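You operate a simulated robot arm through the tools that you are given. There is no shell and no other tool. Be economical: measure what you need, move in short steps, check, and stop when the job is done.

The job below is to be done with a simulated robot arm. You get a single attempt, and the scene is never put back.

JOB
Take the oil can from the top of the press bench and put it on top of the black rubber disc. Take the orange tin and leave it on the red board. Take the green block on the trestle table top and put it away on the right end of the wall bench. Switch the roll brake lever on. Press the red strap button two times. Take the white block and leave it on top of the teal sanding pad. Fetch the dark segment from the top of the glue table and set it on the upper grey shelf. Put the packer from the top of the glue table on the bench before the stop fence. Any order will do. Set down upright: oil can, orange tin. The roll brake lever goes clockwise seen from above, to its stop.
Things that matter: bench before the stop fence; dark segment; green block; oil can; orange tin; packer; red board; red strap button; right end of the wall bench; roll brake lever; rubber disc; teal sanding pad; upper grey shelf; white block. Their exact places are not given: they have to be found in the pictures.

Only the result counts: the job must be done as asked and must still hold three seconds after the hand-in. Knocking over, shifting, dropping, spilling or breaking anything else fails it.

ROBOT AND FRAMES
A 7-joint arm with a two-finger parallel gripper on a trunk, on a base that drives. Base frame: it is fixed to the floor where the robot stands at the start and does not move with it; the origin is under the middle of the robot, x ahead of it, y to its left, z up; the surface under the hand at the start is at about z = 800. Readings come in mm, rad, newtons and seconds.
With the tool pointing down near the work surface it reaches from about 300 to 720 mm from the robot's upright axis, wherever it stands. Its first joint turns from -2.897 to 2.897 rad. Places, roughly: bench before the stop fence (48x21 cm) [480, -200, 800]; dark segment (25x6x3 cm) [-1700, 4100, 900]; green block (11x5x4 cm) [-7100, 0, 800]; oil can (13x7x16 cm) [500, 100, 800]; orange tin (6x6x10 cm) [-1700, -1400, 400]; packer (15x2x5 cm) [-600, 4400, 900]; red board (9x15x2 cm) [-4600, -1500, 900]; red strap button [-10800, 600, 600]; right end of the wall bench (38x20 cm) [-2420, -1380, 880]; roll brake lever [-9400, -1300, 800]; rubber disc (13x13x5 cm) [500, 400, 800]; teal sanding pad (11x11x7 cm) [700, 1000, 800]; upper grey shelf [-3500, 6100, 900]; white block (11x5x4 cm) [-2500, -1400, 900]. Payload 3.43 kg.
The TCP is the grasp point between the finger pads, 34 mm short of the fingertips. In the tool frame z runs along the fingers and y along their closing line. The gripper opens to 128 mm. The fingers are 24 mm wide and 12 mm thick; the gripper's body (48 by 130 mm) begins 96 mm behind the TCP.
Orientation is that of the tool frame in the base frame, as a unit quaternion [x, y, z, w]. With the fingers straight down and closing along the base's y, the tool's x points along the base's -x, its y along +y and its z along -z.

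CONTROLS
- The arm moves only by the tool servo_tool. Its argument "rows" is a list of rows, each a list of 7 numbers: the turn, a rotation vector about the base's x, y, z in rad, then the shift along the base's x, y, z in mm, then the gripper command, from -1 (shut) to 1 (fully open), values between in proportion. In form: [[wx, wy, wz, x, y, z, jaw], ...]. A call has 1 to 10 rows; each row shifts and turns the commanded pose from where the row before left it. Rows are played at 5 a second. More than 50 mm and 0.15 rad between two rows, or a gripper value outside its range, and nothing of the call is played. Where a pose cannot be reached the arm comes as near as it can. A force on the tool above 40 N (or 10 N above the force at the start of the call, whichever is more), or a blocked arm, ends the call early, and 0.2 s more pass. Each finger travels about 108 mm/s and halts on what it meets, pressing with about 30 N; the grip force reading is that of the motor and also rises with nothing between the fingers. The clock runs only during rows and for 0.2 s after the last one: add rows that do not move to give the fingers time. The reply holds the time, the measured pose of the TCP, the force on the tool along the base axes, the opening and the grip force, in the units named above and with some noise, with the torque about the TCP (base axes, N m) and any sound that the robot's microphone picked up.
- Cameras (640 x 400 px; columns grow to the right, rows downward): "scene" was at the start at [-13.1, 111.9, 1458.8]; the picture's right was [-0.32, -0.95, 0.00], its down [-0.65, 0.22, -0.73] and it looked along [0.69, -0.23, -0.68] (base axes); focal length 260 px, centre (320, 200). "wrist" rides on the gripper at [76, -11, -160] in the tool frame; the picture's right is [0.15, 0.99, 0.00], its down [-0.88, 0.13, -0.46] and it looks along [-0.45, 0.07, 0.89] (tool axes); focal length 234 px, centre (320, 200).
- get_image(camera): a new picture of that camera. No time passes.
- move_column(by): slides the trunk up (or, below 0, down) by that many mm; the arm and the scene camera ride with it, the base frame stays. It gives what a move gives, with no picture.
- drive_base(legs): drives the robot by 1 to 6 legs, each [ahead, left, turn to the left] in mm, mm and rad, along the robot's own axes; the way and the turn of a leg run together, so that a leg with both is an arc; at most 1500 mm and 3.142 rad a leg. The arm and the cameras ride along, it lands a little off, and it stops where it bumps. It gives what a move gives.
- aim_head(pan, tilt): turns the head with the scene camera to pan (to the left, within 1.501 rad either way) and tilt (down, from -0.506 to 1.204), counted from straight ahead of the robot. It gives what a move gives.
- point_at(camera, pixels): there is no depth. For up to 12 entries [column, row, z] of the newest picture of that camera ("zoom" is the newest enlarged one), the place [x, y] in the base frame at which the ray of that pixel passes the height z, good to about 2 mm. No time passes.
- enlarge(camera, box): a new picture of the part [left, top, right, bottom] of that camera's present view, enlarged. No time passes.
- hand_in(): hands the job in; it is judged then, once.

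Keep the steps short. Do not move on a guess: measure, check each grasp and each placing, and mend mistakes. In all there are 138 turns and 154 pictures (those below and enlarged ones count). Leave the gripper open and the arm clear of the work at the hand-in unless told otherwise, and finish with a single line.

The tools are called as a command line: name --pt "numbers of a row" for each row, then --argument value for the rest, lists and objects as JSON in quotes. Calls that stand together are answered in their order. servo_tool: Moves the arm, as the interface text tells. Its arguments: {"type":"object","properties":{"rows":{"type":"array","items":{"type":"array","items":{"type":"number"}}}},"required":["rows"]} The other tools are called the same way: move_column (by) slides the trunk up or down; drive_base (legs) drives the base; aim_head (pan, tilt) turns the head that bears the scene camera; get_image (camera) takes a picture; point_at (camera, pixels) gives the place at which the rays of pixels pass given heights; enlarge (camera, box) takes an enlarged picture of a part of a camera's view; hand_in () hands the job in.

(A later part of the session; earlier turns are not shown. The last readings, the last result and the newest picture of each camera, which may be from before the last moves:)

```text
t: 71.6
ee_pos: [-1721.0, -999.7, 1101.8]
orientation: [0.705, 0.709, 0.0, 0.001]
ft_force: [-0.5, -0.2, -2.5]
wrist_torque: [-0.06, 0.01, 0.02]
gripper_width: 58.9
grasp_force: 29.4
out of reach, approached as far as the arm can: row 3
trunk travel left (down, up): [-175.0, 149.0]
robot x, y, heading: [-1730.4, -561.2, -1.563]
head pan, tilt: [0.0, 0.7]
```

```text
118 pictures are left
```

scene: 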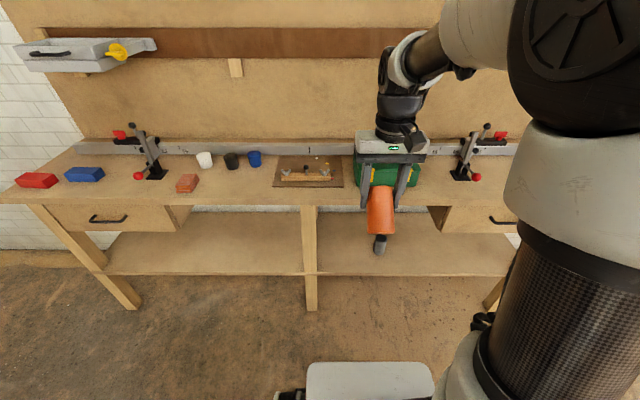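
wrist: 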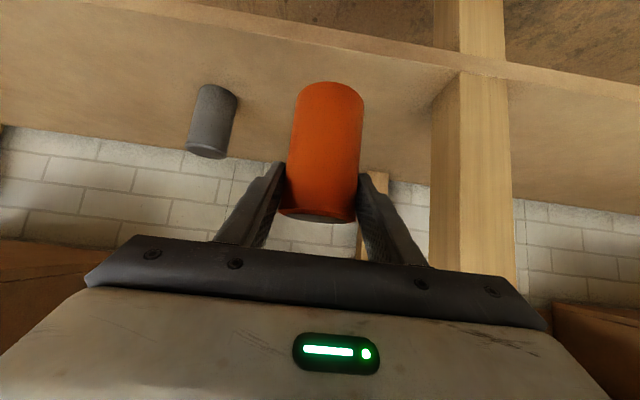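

Tin upright and held. Turn to face -x, drive along the aisle to x≈-3200 and look.

drive_base --legs '[[0, 0, -1.578], [1400, 60, 0]]'

aim_head --pan 0.3 --tilt 0.4

get_image --camera "scene"

```text
t: 82.3
ee_pos: [-3534.2, -653.5, 1101.2]
orientation: [1.0, 0.002, 0.001, 0.001]
ft_force: [0.1, 0.3, -3.1]
wrist_torque: [0.02, 0.03, -0.02]
gripper_width: 59.0
grasp_force: 30.5
trunk travel left (down, up): [-175.0, 149.0]
robot x, y, heading: [-3095.0, -644.7, -3.138]
head pan, tilt: [0.0, 0.7]
```

```text
t: 83.1
ee_pos: [-3534.3, -654.0, 1100.0]
orientation: [1.0, 0.001, 0.0, 0.001]
ft_force: [0.3, 0.2, -2.7]
wrist_torque: [0.02, 0.06, 0.02]
gripper_width: 59.0
grasp_force: 29.8
trunk travel left (down, up): [-175.0, 149.0]
robot x, y, heading: [-3093.8, -643.8, -3.136]
head pan, tilt: [0.3, 0.4]
```

```text
117 pictures are left
```

scene: 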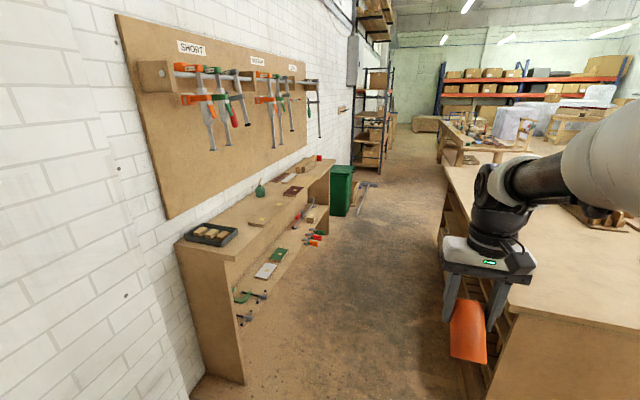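

enlarge --camera "scene" --box '[170, 130, 370, 255]'

point_at --camera "scene" --pixels '[[244, 385, 0], [330, 232, 0], [441, 222, 0], [233, 250, 900], [332, 160, 900], [445, 165, 900], [500, 305, 900], [350, 215, 0], [293, 192, 900]]'

```text
3.20 times, centred on (270, 192) of scene
```

zoom: 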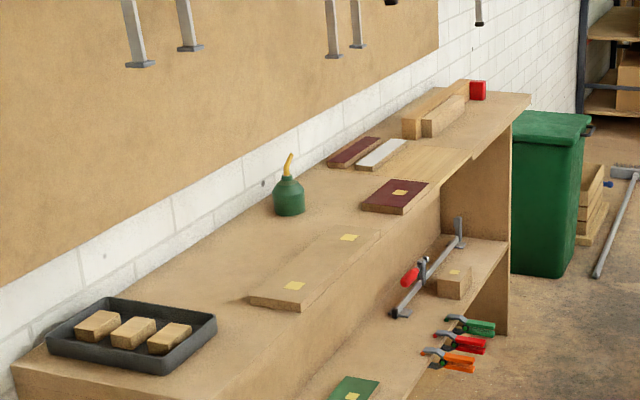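

```text
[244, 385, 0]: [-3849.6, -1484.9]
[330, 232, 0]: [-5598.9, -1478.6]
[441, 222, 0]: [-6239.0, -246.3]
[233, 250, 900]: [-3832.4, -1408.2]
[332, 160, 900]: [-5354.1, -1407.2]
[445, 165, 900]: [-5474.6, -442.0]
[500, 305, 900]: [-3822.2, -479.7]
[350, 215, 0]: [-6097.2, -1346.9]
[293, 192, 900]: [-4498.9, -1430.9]
```

Red board with yellow label at scene (293,191) ≈(-4530,-1450). Rotate to face the bench in the open, then sidestep along it.

drive_base --legs '[[0, 0, 1.565], [250, 0, 0], [0, -1420, 0]]'

aim_head --pan 0.0 --tilt 0.8

get_image --camera "scene"

get_image --camera "wrist"

```text
t: 102.3
ee_pos: [-4484.7, -1372.6, 1103.7]
orientation: [0.699, 0.715, 0.0, 0.001]
ft_force: [-0.6, -0.2, -2.8]
wrist_torque: [-0.02, 0.0, 0.02]
gripper_width: 59.0
grasp_force: 30.0
trunk travel left (down, up): [-175.0, 149.0]
robot x, y, heading: [-4503.0, -937.4, -1.547]
head pan, tilt: [0.3, 0.4]
```

```text
t: 103.2
ee_pos: [-4485.3, -1372.7, 1101.6]
orientation: [0.699, 0.715, 0.0, 0.0]
ft_force: [-1.0, -0.4, -1.5]
wrist_torque: [-0.06, 0.0, 0.0]
gripper_width: 59.0
grasp_force: 30.3
trunk travel left (down, up): [-175.0, 149.0]
robot x, y, heading: [-4503.1, -932.7, -1.549]
head pan, tilt: [0.0, 0.799]
```

```text
115 pictures are left
```

scene: 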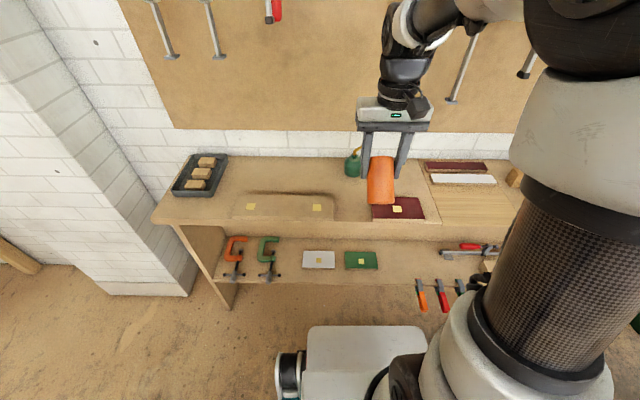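

```text
114 pictures are left
```

wrist: 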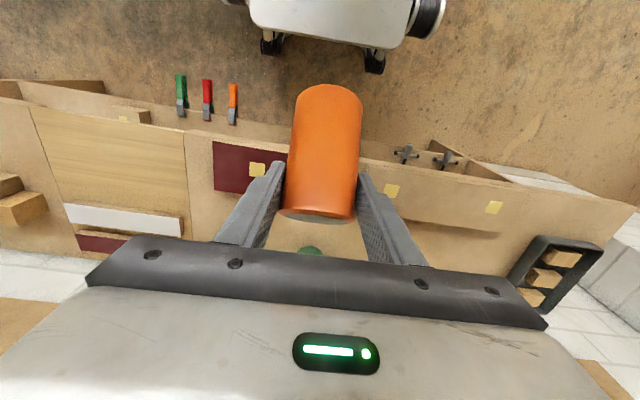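

Triangulate the red board's label: scene (397,209), wrist (257,169).

point_at --camera "scene" --pixels '[[397, 209, 840], [397, 209, 870], [397, 209, 900], [373, 219, 880], [425, 220, 880], [418, 197, 880], [317, 207, 850], [317, 207, 880]]'

point_at --camera "wrist" --pixels '[[257, 169, 840], [257, 169, 870], [257, 169, 900], [213, 142, 880], [213, 190, 880], [391, 191, 850], [391, 191, 880]]'

enlarge --camera "wrist" --box '[180, 110, 340, 210]'

enlarge --camera "scene" --box '[330, 140, 490, 240]'

```text
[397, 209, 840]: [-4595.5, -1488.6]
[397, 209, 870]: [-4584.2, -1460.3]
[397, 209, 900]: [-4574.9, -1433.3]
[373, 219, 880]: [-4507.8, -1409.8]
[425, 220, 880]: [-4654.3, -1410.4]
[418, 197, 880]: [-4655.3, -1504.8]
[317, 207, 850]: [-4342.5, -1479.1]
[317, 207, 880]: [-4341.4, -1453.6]
```

```text
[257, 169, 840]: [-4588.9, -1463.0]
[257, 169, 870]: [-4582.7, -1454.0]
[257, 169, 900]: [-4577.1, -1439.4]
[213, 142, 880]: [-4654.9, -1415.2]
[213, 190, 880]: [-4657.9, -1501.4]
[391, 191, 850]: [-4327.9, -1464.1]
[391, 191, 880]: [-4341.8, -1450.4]
```

```text
4.00 times, centred on (260, 160) of wrist
```

zoom: 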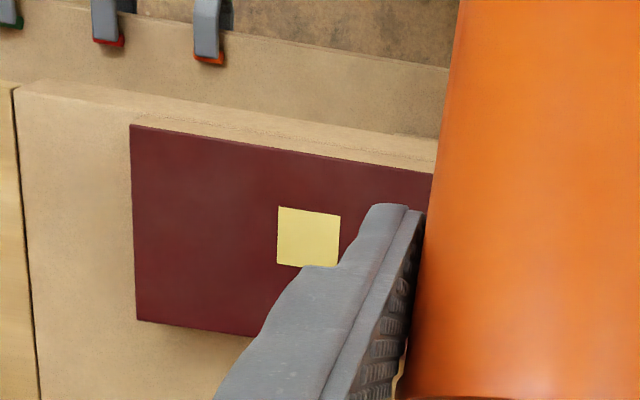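

```text
4.00 times, centred on (410, 190) of scene
```

zoom: 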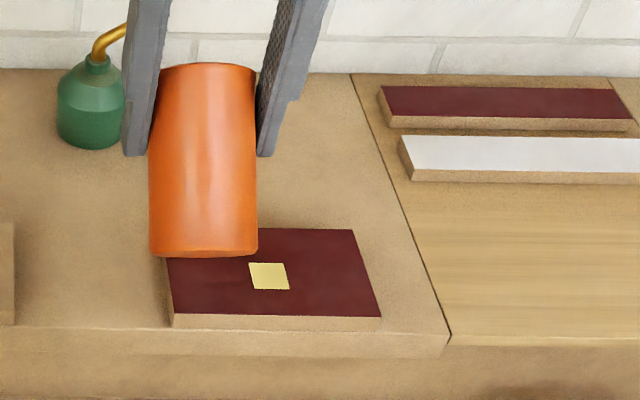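

Board top ≈ z 880, centre (-4581,-1457). Move over it and descend to just above.

servo_tool --pt "0 0 0 -33 -28 0 -0.6" --pt "0 0 0 -33 -28 0 -0.6" --pt "0 0 0 -30 -29 0 -0.6" --pt "0 0 0 0 0 -40 -0.6" --pt "0 0 0 0 0 -40 -0.6" --pt "0 0 0 0 0 -40 -0.6" --pt "0 0 0 0 0 0 -0.6"

get_image --camera "wrist"

enlarge --camera "scene" --box '[330, 140, 490, 240]'

```text
t: 104.8
ee_pos: [-4581.6, -1459.1, 982.5]
orientation: [0.699, 0.715, 0.001, 0.001]
ft_force: [0.3, -0.2, -3.5]
wrist_torque: [-0.01, 0.01, 0.02]
gripper_width: 58.8
grasp_force: 30.0
trunk travel left (down, up): [-175.0, 149.0]
robot x, y, heading: [-4498.0, -936.4, -1.548]
head pan, tilt: [0.0, 0.799]
```

```text
111 pictures are left
```

wrist: 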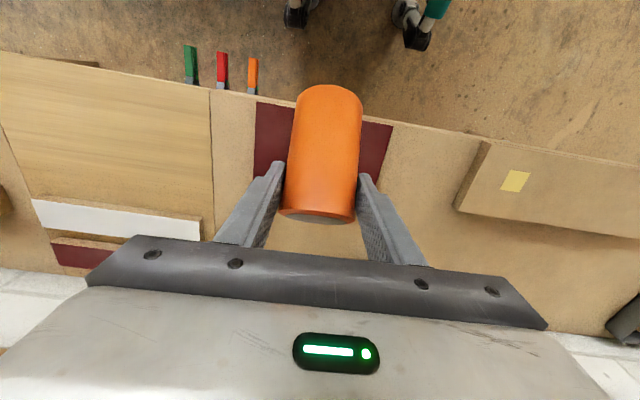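

```text
4.00 times, centred on (410, 190) of scene
```

zoom: 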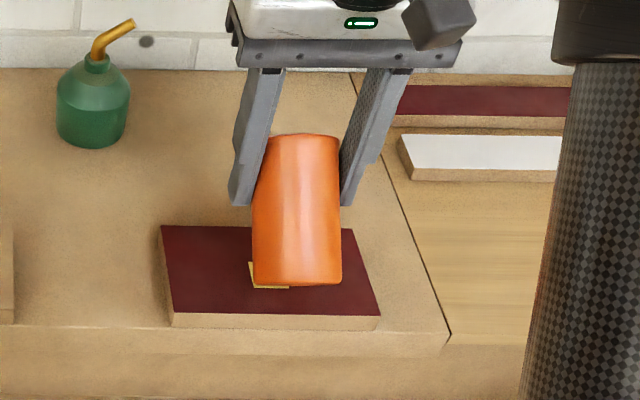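

Centred. Lower to contact.

servo_tool --pt "0 0 0 0 0 -18 -0.6" --pt "0 0 0 0 0 -5 -0.6" --pt "0 0 0 0 0 -2 -0.6" --pt "0 0 0 0 0 -2 -0.6" --pt "0 0 0 0 0 -2 -0.6" --pt "0 0 0 0 0 0 -0.6"

enlarge --camera "scene" --box '[330, 140, 490, 240]'

```text
t: 106.2
ee_pos: [-4581.6, -1459.1, 955.2]
orientation: [0.699, 0.715, -0.002, 0.003]
ft_force: [-0.1, -9.7, 21.9]
wrist_torque: [0.16, 0.06, 0.02]
gripper_width: 58.9
grasp_force: 29.7
trunk travel left (down, up): [-175.0, 149.0]
robot x, y, heading: [-4503.4, -933.5, -1.55]
head pan, tilt: [0.0, 0.799]
```

```text
4.00 times, centred on (410, 190) of scene
```

zoom: 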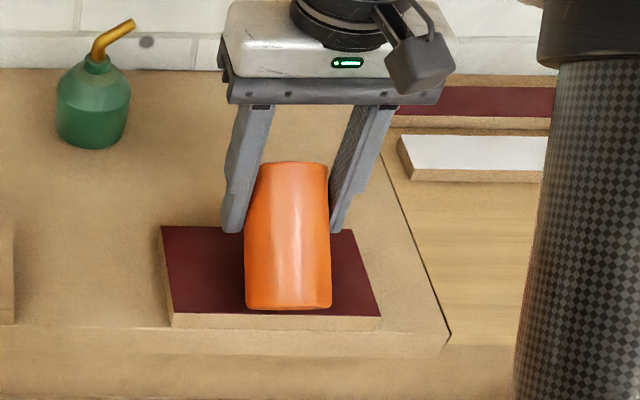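

Contact felt at z 955. Check the tin is vertical and inside the board edges.

point_at --camera "zoom" --pixels '[[288, 309, 889], [288, 162, 989], [172, 313, 889], [380, 316, 889], [160, 226, 889], [350, 229, 889], [244, 240, 940], [330, 240, 940]]'

get_image --camera "wrist"

```text
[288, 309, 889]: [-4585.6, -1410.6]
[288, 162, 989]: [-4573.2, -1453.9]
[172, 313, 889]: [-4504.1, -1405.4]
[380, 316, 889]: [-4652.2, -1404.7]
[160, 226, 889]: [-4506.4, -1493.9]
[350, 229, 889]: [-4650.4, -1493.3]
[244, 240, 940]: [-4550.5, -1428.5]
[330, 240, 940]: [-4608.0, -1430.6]
```

```text
108 pictures are left
```

wrist: 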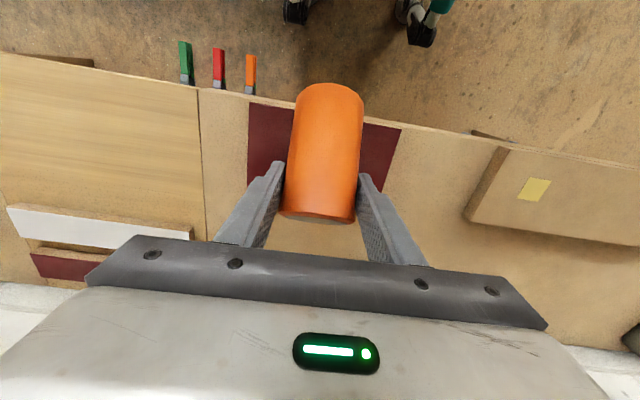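

Realisation: I gripped it with the tool tilted, so with the tool vertical the tin leans. I must lift, tilt the tool forward 0.9 rad again, and then set it down. Raise via trunk first.

move_column --by 145

servo_tool --pt "-0.13 0 0 0 10 0 -0.6" --pt "-0.13 0 0 0 10 0 -0.6" --pt "-0.13 0 0 0 10 0 -0.6" --pt "-0.13 0 0 0 10 0 -0.6" --pt "-0.13 0 0 0 10 0 -0.6" --pt "-0.13 0 0 0 10 0 -0.6" --pt "-0.12 0 0 0 0 0 -0.6" --pt "0 0 0 0 0 0 -0.6"

get_image --camera "scene"

```text
t: 107.9
ee_pos: [-4581.9, -1458.1, 1098.3]
orientation: [0.7, 0.714, 0.001, 0.001]
ft_force: [-0.6, 0.3, -2.0]
wrist_torque: [-0.04, 0.01, 0.0]
gripper_width: 58.6
grasp_force: 29.7
trunk travel left (down, up): [-320.0, 4.0]
robot x, y, heading: [-4499.3, -938.8, -1.55]
head pan, tilt: [0.0, 0.799]
```

```text
t: 109.7
ee_pos: [-4585.5, -1410.4, 1098.2]
orientation: [0.629, 0.645, -0.31, 0.305]
ft_force: [-1.0, -0.9, -2.6]
wrist_torque: [0.01, -0.02, -0.01]
gripper_width: 58.9
grasp_force: 29.8
out of reach, approached as far as the arm can: row 7
trunk travel left (down, up): [-320.0, 4.0]
robot x, y, heading: [-4500.8, -933.7, -1.549]
head pan, tilt: [0.0, 0.799]
```

```text
107 pictures are left
```

scene: 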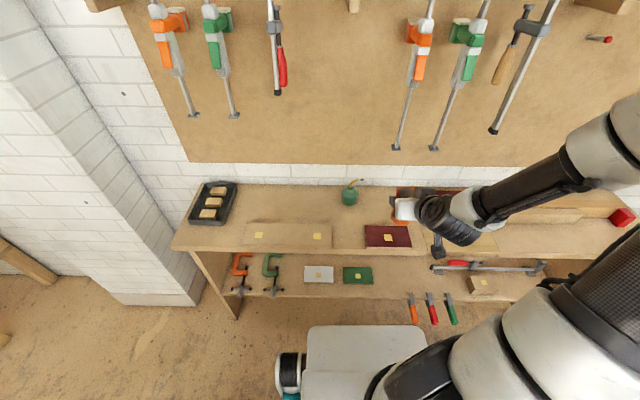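

Tilt restored, tin upright again. Move to (-4579,-1450) and lower to just above the board.

servo_tool --pt "0 0 0 3 -20 0 -0.6" --pt "0 0 0 3 -20 0 -0.6" --pt "0 0 0 0 0 -40 -0.6" --pt "0 0 0 0 0 -40 -0.6" --pt "0 0 0 0 0 -38 -0.6" --pt "0 0 0 0 0 0 -0.6"

get_image --camera "wrist"

enlarge --camera "scene" --box '[320, 160, 480, 260]'

```text
t: 111.1
ee_pos: [-4579.5, -1453.0, 977.8]
orientation: [0.629, 0.644, -0.31, 0.305]
ft_force: [-0.2, -0.4, -2.2]
wrist_torque: [0.07, 0.01, 0.01]
gripper_width: 58.8
grasp_force: 30.3
trunk travel left (down, up): [-320.0, 4.0]
robot x, y, heading: [-4502.0, -933.3, -1.545]
head pan, tilt: [0.0, 0.799]
```

```text
106 pictures are left
```

wrist: 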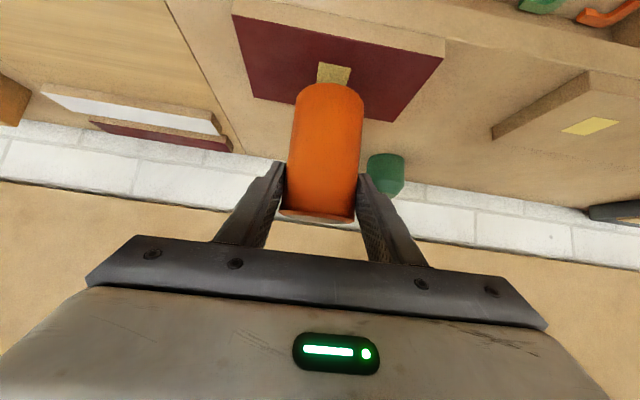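

```text
4.00 times, centred on (400, 210) of scene
```

zoom: 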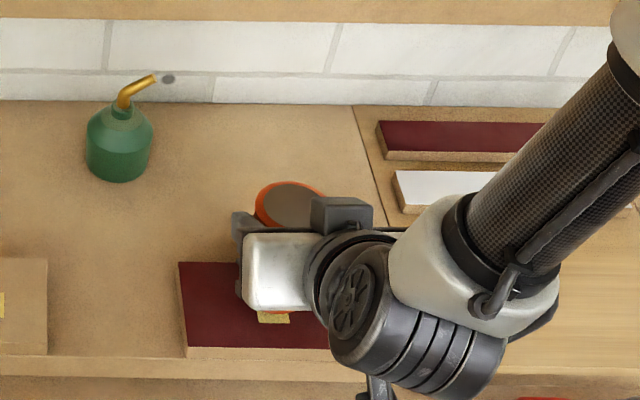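

Tin upright over the board. Lower in small steps until contact.

servo_tool --pt "0 0 0 0 0 -12 -0.6" --pt "0 0 0 0 0 -4 -0.6" --pt "0 0 0 0 0 -2 -0.6" --pt "0 0 0 0 0 -2 -0.6" --pt "0 0 0 0 0 -1.5 -0.6" --pt "0 0 0 0 0 -1.5 -0.6" --pt "0 0 0 0 0 0 -0.6"

get_image --camera "wrist"

```text
t: 112.7
ee_pos: [-4578.3, -1450.8, 959.6]
orientation: [0.629, 0.643, -0.312, 0.306]
ft_force: [0.5, 2.5, 21.0]
wrist_torque: [-0.49, -0.29, 0.04]
gripper_width: 58.8
grasp_force: 30.2
trunk travel left (down, up): [-320.0, 4.0]
robot x, y, heading: [-4502.0, -936.5, -1.547]
head pan, tilt: [0.0, 0.799]
```

```text
104 pictures are left
```

wrist: 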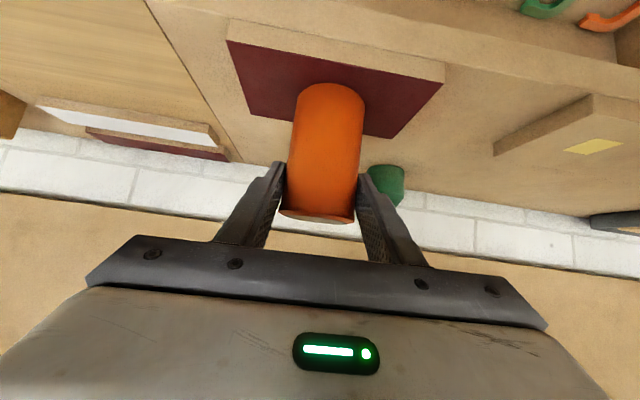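

On the board. Release and retreat along the tool axis.

servo_tool --pt "0 0 0 0 0 1 -0.6" --pt "0 0 0 0 0 0 -0.2" --pt "0 0 0 0 0 0 0.4" --pt "0 0 0 0 0 0 0.7" --pt "0 0 0 0 0 0 0.7" --pt "0 0 0 0 25 20 0.7" --pt "0 0 0 0 30 30 0.7" --pt "0 0 0 0 30 35 0.7" --pt "0 0 0 0 0 40 0.7" --pt "0 0 0 0 0 0 0.7"

get_image --camera "wrist"

```text
t: 114.9
ee_pos: [-4594.1, -1405.2, 1074.9]
orientation: [0.63, 0.644, -0.309, 0.304]
ft_force: [-1.3, 0.2, -0.2]
wrist_torque: [-0.04, -0.02, 0.0]
gripper_width: 109.1
grasp_force: 0.0
out of reach, approached as far as the arm can: row 8, 9
trunk travel left (down, up): [-320.0, 4.0]
robot x, y, heading: [-4503.4, -929.2, -1.546]
head pan, tilt: [0.0, 0.799]
```

```text
103 pictures are left
```

wrist: 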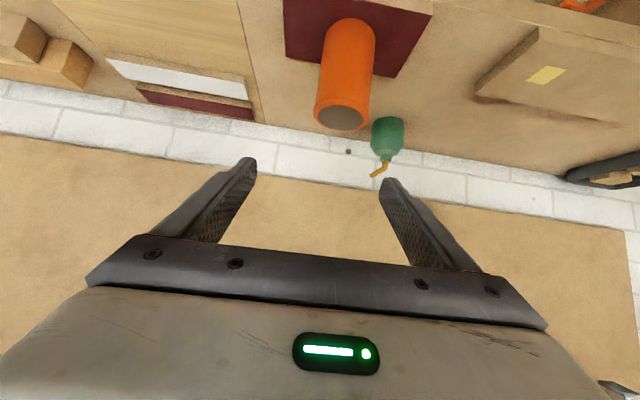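

Tin stands upright on the red board. Bring the tool vertical and retracted, and look along the aisle to my right.

servo_tool --pt "0.13 0 0 0 0 10 0.5" --pt "0.13 0 0 5 5 10 0.5" --pt "0.13 0 0 10 10 10 0.5" --pt "0.13 0 0 20 20 10 0.5" --pt "0.13 0 0 20 25 10 0.5" --pt "0.13 0 0 20 25 0 0.5" --pt "0.12 0 0 20 25 0 0.5" --pt "0 0 0 0 20 0 0.5" --pt "0 0 0 0 0 0 0.5"

aim_head --pan -1.1 --tilt 0.4

get_image --camera "scene"

```text
t: 116.9
ee_pos: [-4498.1, -1277.6, 1125.1]
orientation: [0.699, 0.715, 0.001, 0.0]
ft_force: [-0.8, 0.7, -1.0]
wrist_torque: [0.0, -0.01, -0.02]
gripper_width: 96.0
grasp_force: 0.1
trunk travel left (down, up): [-320.0, 4.0]
robot x, y, heading: [-4503.6, -932.4, -1.552]
head pan, tilt: [0.0, 0.799]
```

```text
t: 118.2
ee_pos: [-4498.6, -1277.7, 1127.7]
orientation: [0.7, 0.714, 0.0, 0.0]
ft_force: [0.3, 0.8, 0.0]
wrist_torque: [0.0, 0.0, 0.0]
gripper_width: 95.8
grasp_force: 0.0
trunk travel left (down, up): [-320.0, 4.0]
robot x, y, heading: [-4501.4, -934.0, -1.545]
head pan, tilt: [-1.1, 0.4]
```

```text
102 pictures are left
```

scene: 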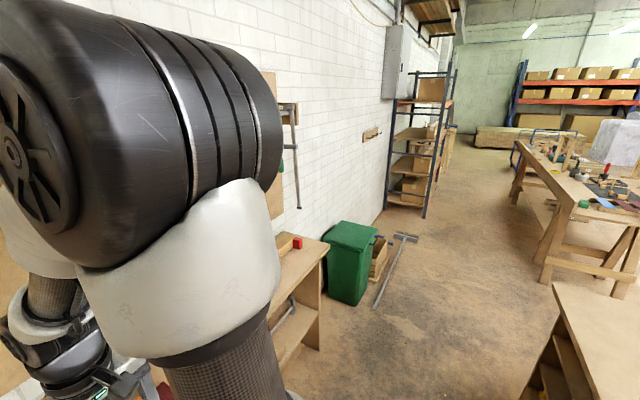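

point_at --camera "scene" --pixels '[[553, 285, 900], [520, 395, 0], [545, 280, 0], [424, 216, 0], [375, 300, 0], [515, 190, 0], [560, 208, 820], [518, 140, 820], [584, 207, 820], [570, 115, 800], [475, 145, 0], [410, 235, 0]]'

enlarge --camera "scene" --box '[440, 90, 640, 215]'

```text
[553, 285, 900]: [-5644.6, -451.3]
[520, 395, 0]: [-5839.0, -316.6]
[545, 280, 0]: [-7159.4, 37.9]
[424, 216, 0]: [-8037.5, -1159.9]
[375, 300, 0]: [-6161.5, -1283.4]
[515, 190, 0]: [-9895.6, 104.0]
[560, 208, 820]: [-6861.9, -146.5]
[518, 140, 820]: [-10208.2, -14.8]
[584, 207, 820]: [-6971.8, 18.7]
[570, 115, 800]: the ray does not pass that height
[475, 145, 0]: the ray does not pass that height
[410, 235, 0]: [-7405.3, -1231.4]
```

```text
3.20 times, centred on (540, 152) of scene
```

zoom: 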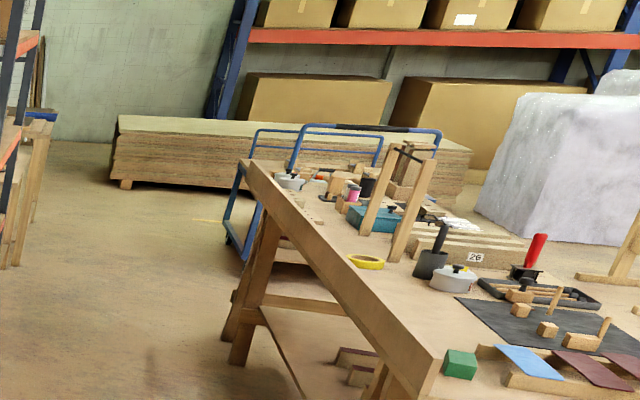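

Green block on the trestle corner seen. Sidestep out of the narrow aisle, then turn to face -x.

drive_base --legs '[[-60, -1100, 0], [-180, -750, 0], [0, 0, -1.59]]'

aim_head --pan 0.1 --tilt 0.35

get_image --camera "scene"

```text
t: 140.3
ee_pos: [-6696.2, -728.0, 1125.5]
orientation: [1.0, -0.005, 0.0, 0.001]
ft_force: [-0.6, -0.7, -0.4]
wrist_torque: [0.01, -0.02, -0.01]
gripper_width: 96.2
grasp_force: 0.0
trunk travel left (down, up): [-320.0, 4.0]
robot x, y, heading: [-6352.6, -733.6, 3.132]
head pan, tilt: [-1.1, 0.4]
```

```text
t: 141.7
ee_pos: [-6697.1, -726.6, 1124.8]
orientation: [1.0, -0.005, -0.001, 0.001]
ft_force: [0.9, -0.4, 0.3]
wrist_torque: [0.02, -0.01, 0.0]
gripper_width: 96.1
grasp_force: 0.1
trunk travel left (down, up): [-320.0, 4.0]
robot x, y, heading: [-6354.2, -736.8, 3.132]
head pan, tilt: [0.099, 0.351]
```

```text
100 pictures are left
```

scene: 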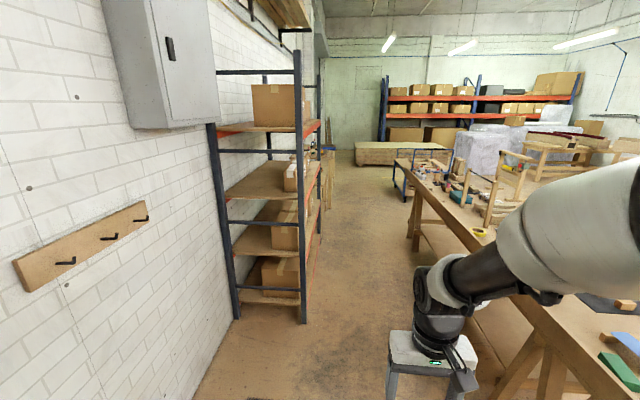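

point_at --camera "scene" --pixels '[[306, 322, 0], [322, 240, 0], [408, 250, 0], [330, 208, 0], [405, 201, 0], [396, 162, 800], [600, 385, 820], [614, 365, 800], [355, 165, 0], [640, 350, 800]]'

enlarge --camera "scene" --box '[300, 120, 460, 220]'

```text
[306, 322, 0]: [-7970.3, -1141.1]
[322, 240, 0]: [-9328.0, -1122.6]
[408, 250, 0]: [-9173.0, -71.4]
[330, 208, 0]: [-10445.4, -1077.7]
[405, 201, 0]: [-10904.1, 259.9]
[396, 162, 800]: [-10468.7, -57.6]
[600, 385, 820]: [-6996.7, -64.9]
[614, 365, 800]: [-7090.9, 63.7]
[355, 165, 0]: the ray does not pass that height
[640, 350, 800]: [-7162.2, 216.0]
```

```text
4.00 times, centred on (380, 170) of scene
```

zoom: 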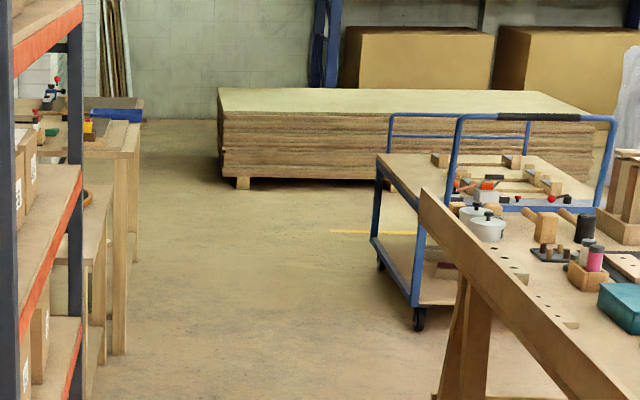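

Lever bench lies beyond the rack; button on a blue trolley beyond the trestle table. Drive along to x≈-9250 and turn left to face the lever bench.

drive_base --legs '[[1450, 0, 0], [1450, 0, 0], [0, 0, 1.58]]'

aim_head --pan 0.0 --tilt 0.6

get_image --camera "scene"

```text
t: 157.3
ee_pos: [-9562.9, -872.7, 1126.1]
orientation: [0.98, 0.199, 0.001, 0.001]
ft_force: [-1.0, -1.2, 0.4]
wrist_torque: [-0.02, 0.0, -0.04]
gripper_width: 96.1
grasp_force: 0.0
trunk travel left (down, up): [-320.0, 4.0]
robot x, y, heading: [-9246.6, -740.8, -2.737]
head pan, tilt: [0.099, 0.351]
stopped in leg 3: the robot was blocked; the commanded pose is now the measured one
```

```text
t: 158.1
ee_pos: [-9562.1, -871.5, 1124.0]
orientation: [0.98, 0.199, 0.002, 0.0]
ft_force: [-0.2, -0.1, -0.9]
wrist_torque: [-0.02, -0.01, -0.01]
gripper_width: 96.1
grasp_force: 0.0
trunk travel left (down, up): [-320.0, 4.0]
robot x, y, heading: [-9245.6, -742.6, -2.734]
head pan, tilt: [0.0, 0.6]
```

```text
98 pictures are left
```

scene: 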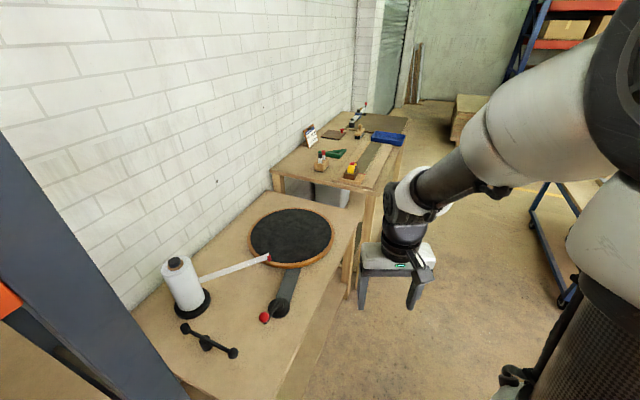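

The turn was blocked (corner near the bench). Move away towards +y, then finish the turn.

drive_base --legs '[[-75, -175, 0], [0, 0, 1.16]]'

get_image --camera "scene"

```text
t: 163.4
ee_pos: [-9250.6, -891.4, 1123.6]
orientation: [0.71, 0.704, 0.001, 0.0]
ft_force: [0.2, -0.3, 0.5]
wrist_torque: [0.02, -0.02, -0.02]
gripper_width: 96.2
grasp_force: 0.2
trunk travel left (down, up): [-320.0, 4.0]
robot x, y, heading: [-9244.8, -548.5, -1.578]
head pan, tilt: [0.0, 0.6]
```

```text
97 pictures are left
```

scene: 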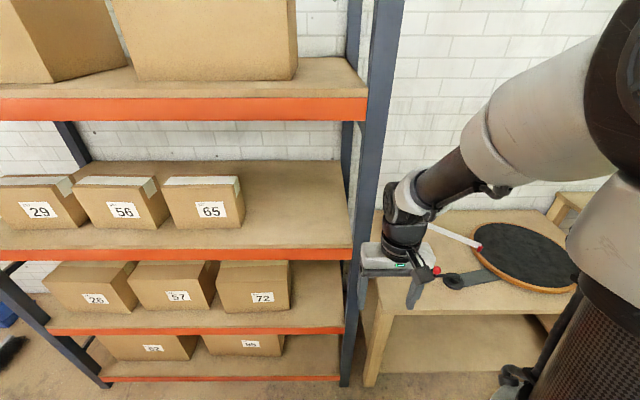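

Rack is directly left; sidestep to the bench with the roll.

drive_base --legs '[[0, -420, 0]]'

get_image --camera "scene"

get_image --camera "wrist"

```text
t: 168.0
ee_pos: [-9671.4, -889.6, 1123.5]
orientation: [0.708, 0.706, 0.001, 0.0]
ft_force: [0.5, 0.1, 0.7]
wrist_torque: [-0.02, -0.01, 0.02]
gripper_width: 95.9
grasp_force: 0.0
trunk travel left (down, up): [-320.0, 4.0]
robot x, y, heading: [-9668.3, -548.1, -1.574]
head pan, tilt: [0.0, 0.6]
```

```text
96 pictures are left
```

scene: 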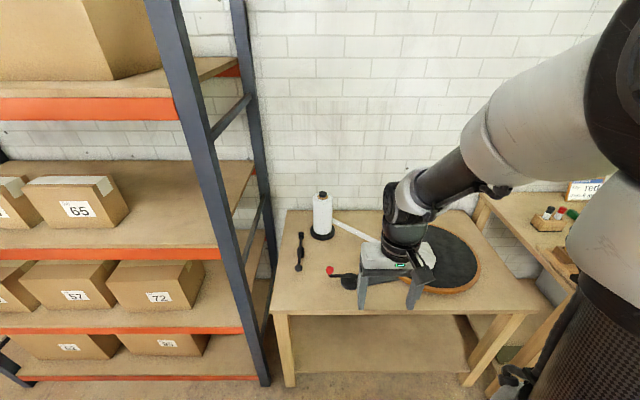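

```text
95 pictures are left
```

wrist: 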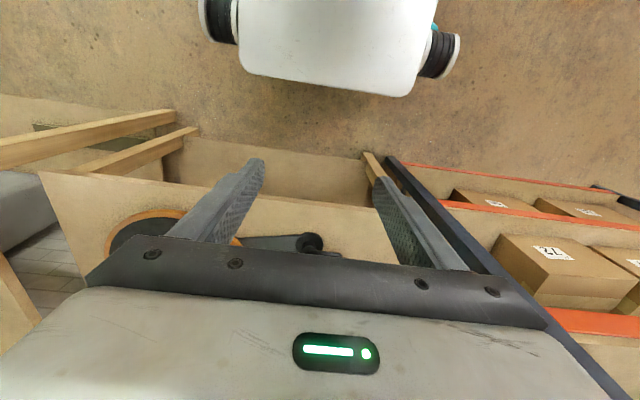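

enlarge --camera "scene" --box '[260, 180, 500, 330]'

point_at --camera "scene" --pixels '[[300, 252, 830], [330, 270, 850], [350, 282, 830], [322, 235, 820], [380, 243, 830], [285, 312, 800], [445, 250, 830]]'

```text
2.67 times, centred on (380, 255) of scene
```

zoom: 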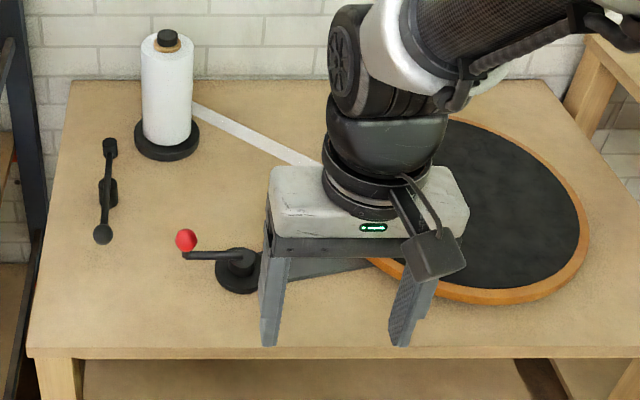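

```text
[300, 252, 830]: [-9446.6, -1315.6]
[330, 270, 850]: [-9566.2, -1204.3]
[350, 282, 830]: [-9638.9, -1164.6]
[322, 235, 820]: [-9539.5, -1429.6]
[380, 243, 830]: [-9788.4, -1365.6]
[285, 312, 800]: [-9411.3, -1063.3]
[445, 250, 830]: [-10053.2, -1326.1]
```

The brake lever is likely the black double-knob bar at ≈(-9447,-1316) beside the roll; the red-knob crank belongs to the turntable. Move closer and zoom.

drive_base --legs '[[150, 130, 0]]'

aim_head --pan 0.15 --tilt 0.8

enlarge --camera "scene" --box '[240, 100, 480, 250]'

get_image --camera "wrist"

```text
t: 169.8
ee_pos: [-9545.2, -1039.1, 1124.5]
orientation: [0.709, 0.705, 0.001, 0.0]
ft_force: [-0.6, -0.5, -1.4]
wrist_torque: [0.0, 0.02, 0.0]
gripper_width: 95.8
grasp_force: 0.1
trunk travel left (down, up): [-320.0, 4.0]
robot x, y, heading: [-9538.0, -694.5, -1.574]
head pan, tilt: [0.0, 0.6]
```

```text
t: 170.6
ee_pos: [-9543.5, -1039.8, 1125.0]
orientation: [0.71, 0.704, 0.001, 0.0]
ft_force: [-0.5, 0.4, 0.3]
wrist_torque: [0.01, -0.03, 0.0]
gripper_width: 96.0
grasp_force: 0.1
trunk travel left (down, up): [-320.0, 4.0]
robot x, y, heading: [-9537.4, -697.2, -1.577]
head pan, tilt: [0.15, 0.799]
```

```text
2.67 times, centred on (360, 175) of scene
```

zoom: 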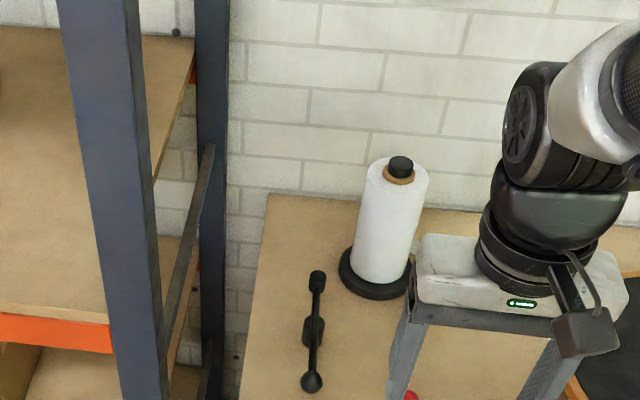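

```text
92 pictures are left
```

wrist: 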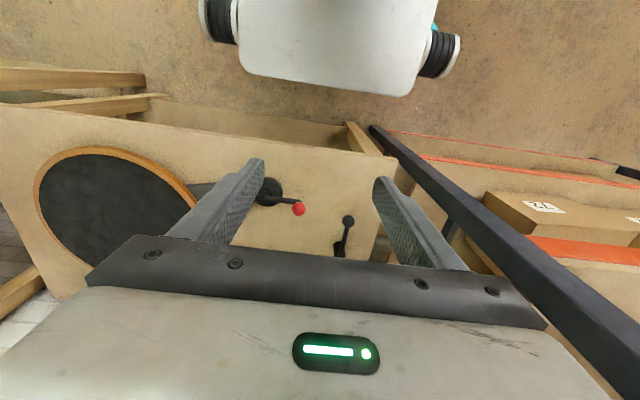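

Move the wrist camera over the lever for a top view (staying clear of the rack post at x≈-9330).

servo_tool --pt "0 0 0 18 -35 0 0.5" --pt "0 0 0 18 -35 0 0.5" --pt "0 0 0 15 -35 0 0.5" --pt "0 0 0 15 -35 0 0.5" --pt "0 0 0 10 -30 0 0.5" --pt "0 0 0 0 0 0 0.5"

get_image --camera "wrist"

enlarge --camera "wrist" --box '[240, 110, 400, 210]'

```text
t: 172.0
ee_pos: [-9469.2, -1210.0, 1123.4]
orientation: [0.71, 0.704, 0.001, -0.001]
ft_force: [0.1, 0.7, 0.2]
wrist_torque: [-0.03, 0.02, -0.04]
gripper_width: 96.3
grasp_force: 0.2
trunk travel left (down, up): [-320.0, 4.0]
robot x, y, heading: [-9536.6, -694.7, -1.573]
head pan, tilt: [0.15, 0.799]
```

```text
91 pictures are left
```

wrist: 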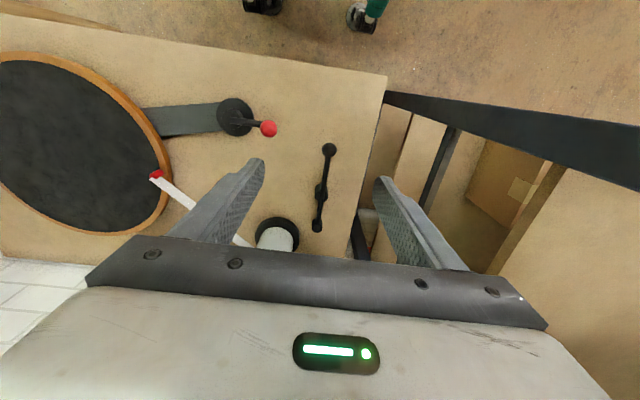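

```text
4.00 times, centred on (320, 160) of wrist
```

zoom: 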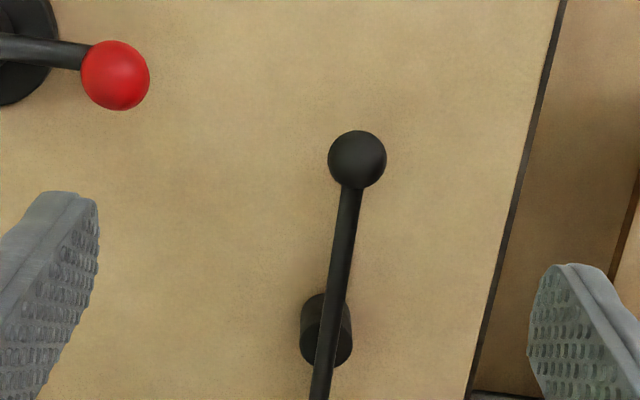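

enlarge --camera "scene" --box '[330, 190, 394, 250]'

enlarge --camera "wrist" --box '[290, 135, 366, 240]'

get_image --camera "scene"

```text
6.67 times, centred on (362, 220) of scene
```

zoom: 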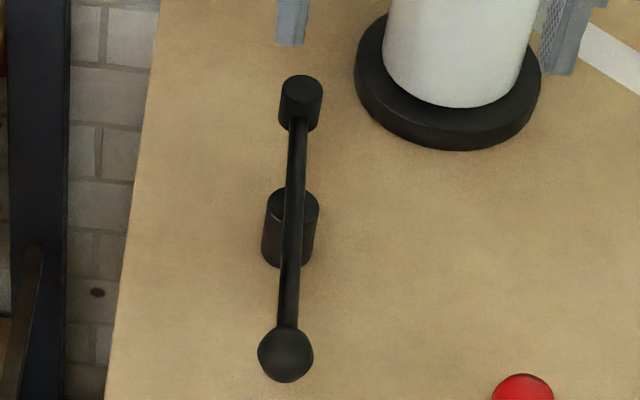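

```text
3.81 times, centred on (328, 188) of wrist
```

zoom: 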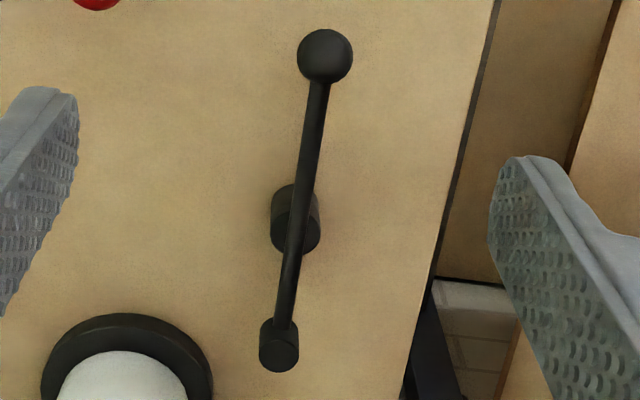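

```text
87 pictures are left
```

scene: 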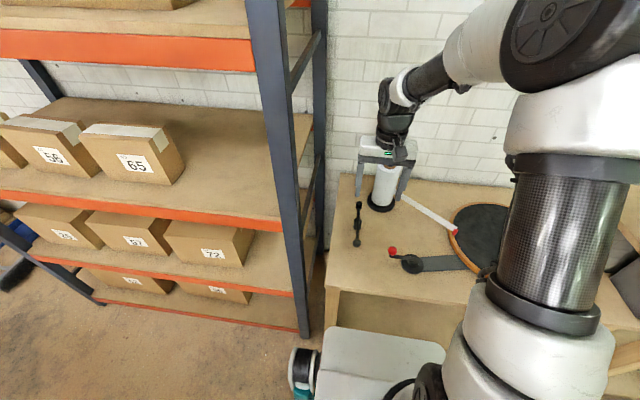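

The bar sits on a central post with a ball at the near end; clockwise from above moves the ball towards +x. Triangulate ball, post and far end.

point_at --camera "scene" --pixels '[[356.7, 242.9, 830], [356.7, 242.9, 860], [356.7, 242.9, 890], [357.8, 221.5, 830], [357.8, 221.5, 860], [359, 204.3, 860], [359, 204.3, 890], [392, 250, 880], [330, 288, 800]]'

point_at --camera "wrist" --pixels '[[329.3, 150.5, 830], [329.3, 150.5, 860], [329.3, 150.5, 890], [321.7, 196.4, 830], [321.7, 196.4, 860], [317.2, 227.4, 860], [317.2, 227.4, 890], [269, 128, 880], [386, 76, 800], [282, 230, 820]]'

```text
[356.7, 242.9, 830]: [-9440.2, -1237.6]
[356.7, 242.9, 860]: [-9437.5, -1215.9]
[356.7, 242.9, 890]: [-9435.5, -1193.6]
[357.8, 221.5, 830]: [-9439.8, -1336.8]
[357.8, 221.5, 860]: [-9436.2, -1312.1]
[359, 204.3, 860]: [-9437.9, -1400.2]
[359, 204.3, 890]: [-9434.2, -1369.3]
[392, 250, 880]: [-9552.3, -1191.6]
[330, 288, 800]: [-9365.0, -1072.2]
```

```text
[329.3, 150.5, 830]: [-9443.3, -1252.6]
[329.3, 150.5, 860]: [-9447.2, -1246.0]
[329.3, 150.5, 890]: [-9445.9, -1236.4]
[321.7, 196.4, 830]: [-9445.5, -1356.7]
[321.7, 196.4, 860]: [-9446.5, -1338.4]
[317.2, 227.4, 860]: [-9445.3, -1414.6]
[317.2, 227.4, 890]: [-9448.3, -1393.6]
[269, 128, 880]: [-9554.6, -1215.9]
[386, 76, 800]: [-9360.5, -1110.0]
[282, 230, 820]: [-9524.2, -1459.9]
```

Estimates: ball ≈(-9442,-1260, z≈800–830), post ≈(-9442,-1372). Close the gripper and come down beside the ball on its -x side, stopping high for a check.

servo_tool --pt "0 0 0 -30 -10 0 -0.5" --pt "0 0 0 0 0 -40 -1" --pt "0 0 0 0 0 -40 -1" --pt "0 0 0 0 0 -40 -1" --pt "0 0 0 0 0 -40 -1" --pt "0 0 0 0 0 -40 -1" --pt "0 0 0 0 0 0 -1"

get_image --camera "wrist"

enlarge --camera "scene" --box '[300, 150, 460, 270]'

```text
t: 173.6
ee_pos: [-9497.3, -1220.2, 924.1]
orientation: [0.71, 0.704, 0.002, 0.0]
ft_force: [0.6, 0.5, -0.8]
wrist_torque: [0.01, 0.01, 0.02]
gripper_width: 0.2
grasp_force: 30.2
trunk travel left (down, up): [-320.0, 4.0]
robot x, y, heading: [-9539.5, -696.3, -1.575]
head pan, tilt: [0.15, 0.799]
```

```text
86 pictures are left
```

wrist: 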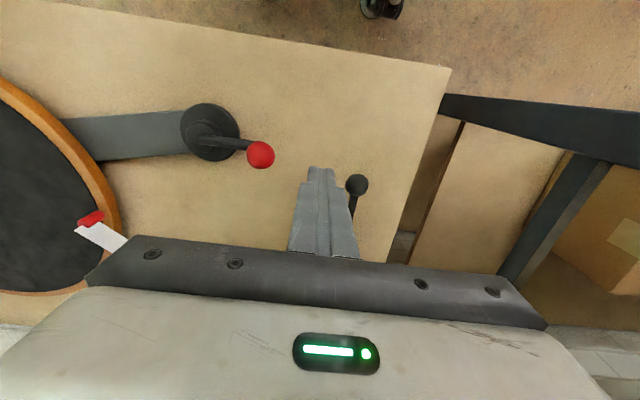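

```text
3.33 times, centred on (380, 210) of scene
```

zoom: 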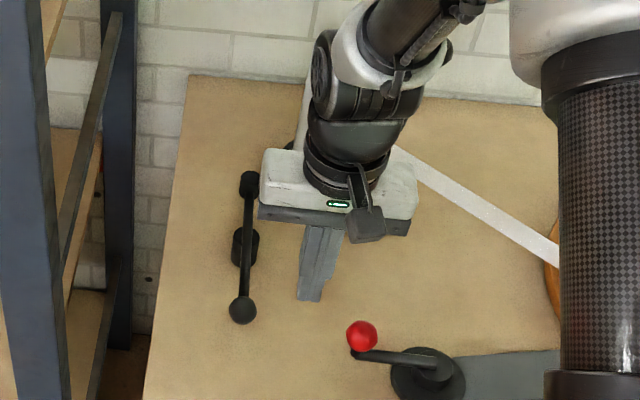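

Triangulate the ball again with this closer wrist view at (357,184); also the red crank ball and table corner.

point_at --camera "wrist" --pixels '[[357, 184, 780], [357, 184, 810], [357, 184, 840], [261, 154, 800], [261, 154, 840], [450, 68, 720], [450, 68, 760]]'

point_at --camera "zoom" --pixels '[[243, 310, 780], [243, 310, 810], [243, 310, 840], [362, 336, 800], [362, 336, 840], [248, 183, 800], [248, 183, 830]]'

point_at --camera "scene" --pixels '[[330, 288, 720], [330, 288, 760]]'

```text
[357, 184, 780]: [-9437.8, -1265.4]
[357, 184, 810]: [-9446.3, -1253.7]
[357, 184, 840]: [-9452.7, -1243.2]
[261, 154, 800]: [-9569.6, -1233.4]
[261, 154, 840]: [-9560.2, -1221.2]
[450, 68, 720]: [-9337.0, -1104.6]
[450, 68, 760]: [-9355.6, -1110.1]
```

```text
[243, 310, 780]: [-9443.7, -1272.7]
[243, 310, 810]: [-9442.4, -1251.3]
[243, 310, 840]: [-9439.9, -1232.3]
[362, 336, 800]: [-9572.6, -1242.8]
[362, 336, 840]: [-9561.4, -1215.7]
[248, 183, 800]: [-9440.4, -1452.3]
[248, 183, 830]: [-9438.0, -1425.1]
```

```text
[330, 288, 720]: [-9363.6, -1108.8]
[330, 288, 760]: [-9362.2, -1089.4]
```

Ball z≈800 at (-9443,-1257). To stay slim near the rack, rotate the hand 90° (camera to -x), then check.

servo_tool --pt "0 0 0.145 0 0 0 -1" --pt "0 0 0.145 0 0 0 -1" --pt "0 0 0.145 0 0 0 -1" --pt "0 0 0.145 0 0 0 -1" --pt "0 0 0.145 0 0 0 -1" --pt "0 0 0.145 0 0 0 -1" --pt "0 0 0.145 0 0 0 -1" --pt "0 0 0.145 0 0 0 -1" --pt "0 0 0.145 0 0 0 -1" --pt "0 0 0.145 0 0 0 -1"

servo_tool --pt "0 0 0.12 0 -20 0 -1" --pt "0 0 0 7 -17 -35 -1" --pt "0 0 0 0 0 -40 -1" --pt "0 0 0 0 0 -24 -1" --pt "0 0 0 0 0 0 -1"

get_image --camera "wrist"

enlarge --camera "scene" --box '[300, 150, 460, 270]'

```text
t: 175.8
ee_pos: [-9498.8, -1218.9, 924.8]
orientation: [0.062, 0.998, 0.001, -0.001]
ft_force: [0.3, 0.4, 0.2]
wrist_torque: [0.01, 0.0, -0.01]
gripper_width: 0.0
grasp_force: 29.6
trunk travel left (down, up): [-320.0, 4.0]
robot x, y, heading: [-9535.6, -700.3, -1.577]
head pan, tilt: [0.15, 0.799]
```

```text
t: 177.0
ee_pos: [-9490.7, -1253.6, 825.7]
orientation: [0.004, 1.0, 0.002, -0.002]
ft_force: [0.1, 0.9, 0.2]
wrist_torque: [0.02, 0.01, -0.01]
gripper_width: 0.0
grasp_force: 29.7
trunk travel left (down, up): [-320.0, 4.0]
robot x, y, heading: [-9536.4, -696.1, -1.576]
head pan, tilt: [0.15, 0.799]
```

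```text
84 pictures are left
```

wrist: 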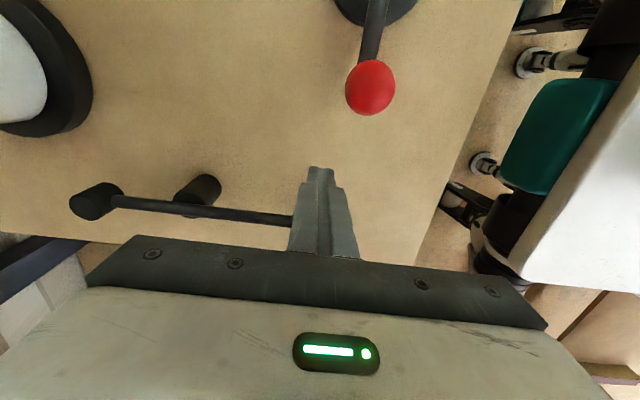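

```text
3.33 times, centred on (380, 210) of scene
```

zoom: 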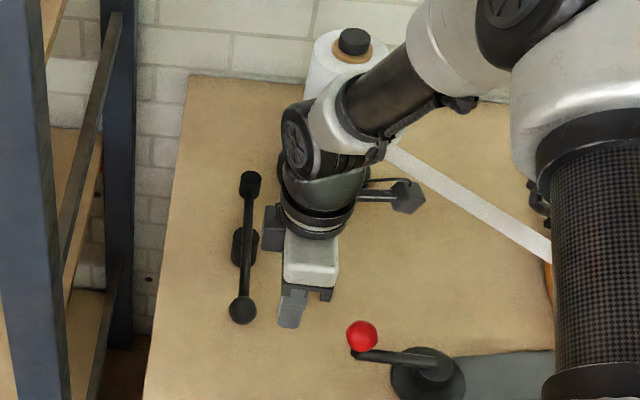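

Fingers are beside the ball. Push towards +x gently.

servo_tool --pt "0 0 0 14 -2 0 -1" --pt "0 0 0 10 0 0 -1" --pt "0 0 0 10 0 0 -1" --pt "0 0 0 10 0 0 -1" --pt "0 0 0 12 -2 0 -1" --pt "0 0 0 12 -2 0 -1" --pt "0 0 0 0 0 0 -1"

enlarge --camera "scene" --box '[300, 150, 460, 270]'

```text
t: 178.6
ee_pos: [-9423.5, -1263.3, 825.0]
orientation: [0.004, 1.0, 0.001, 0.0]
ft_force: [-0.2, -0.3, 1.3]
wrist_torque: [0.03, 0.0, -0.01]
gripper_width: 0.0
grasp_force: 29.7
trunk travel left (down, up): [-320.0, 4.0]
robot x, y, heading: [-9539.8, -698.1, -1.581]
head pan, tilt: [0.15, 0.799]
```

```text
3.33 times, centred on (380, 210) of scene
```

zoom: 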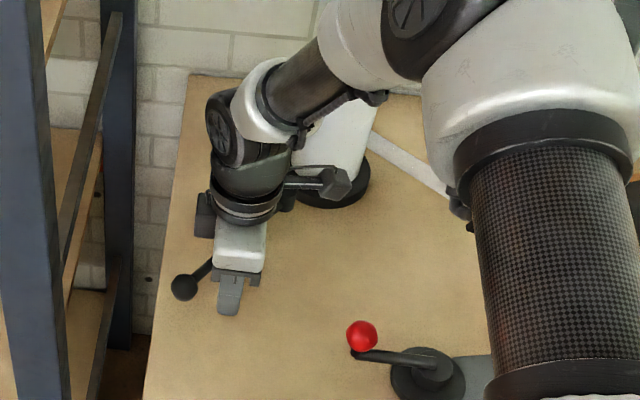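

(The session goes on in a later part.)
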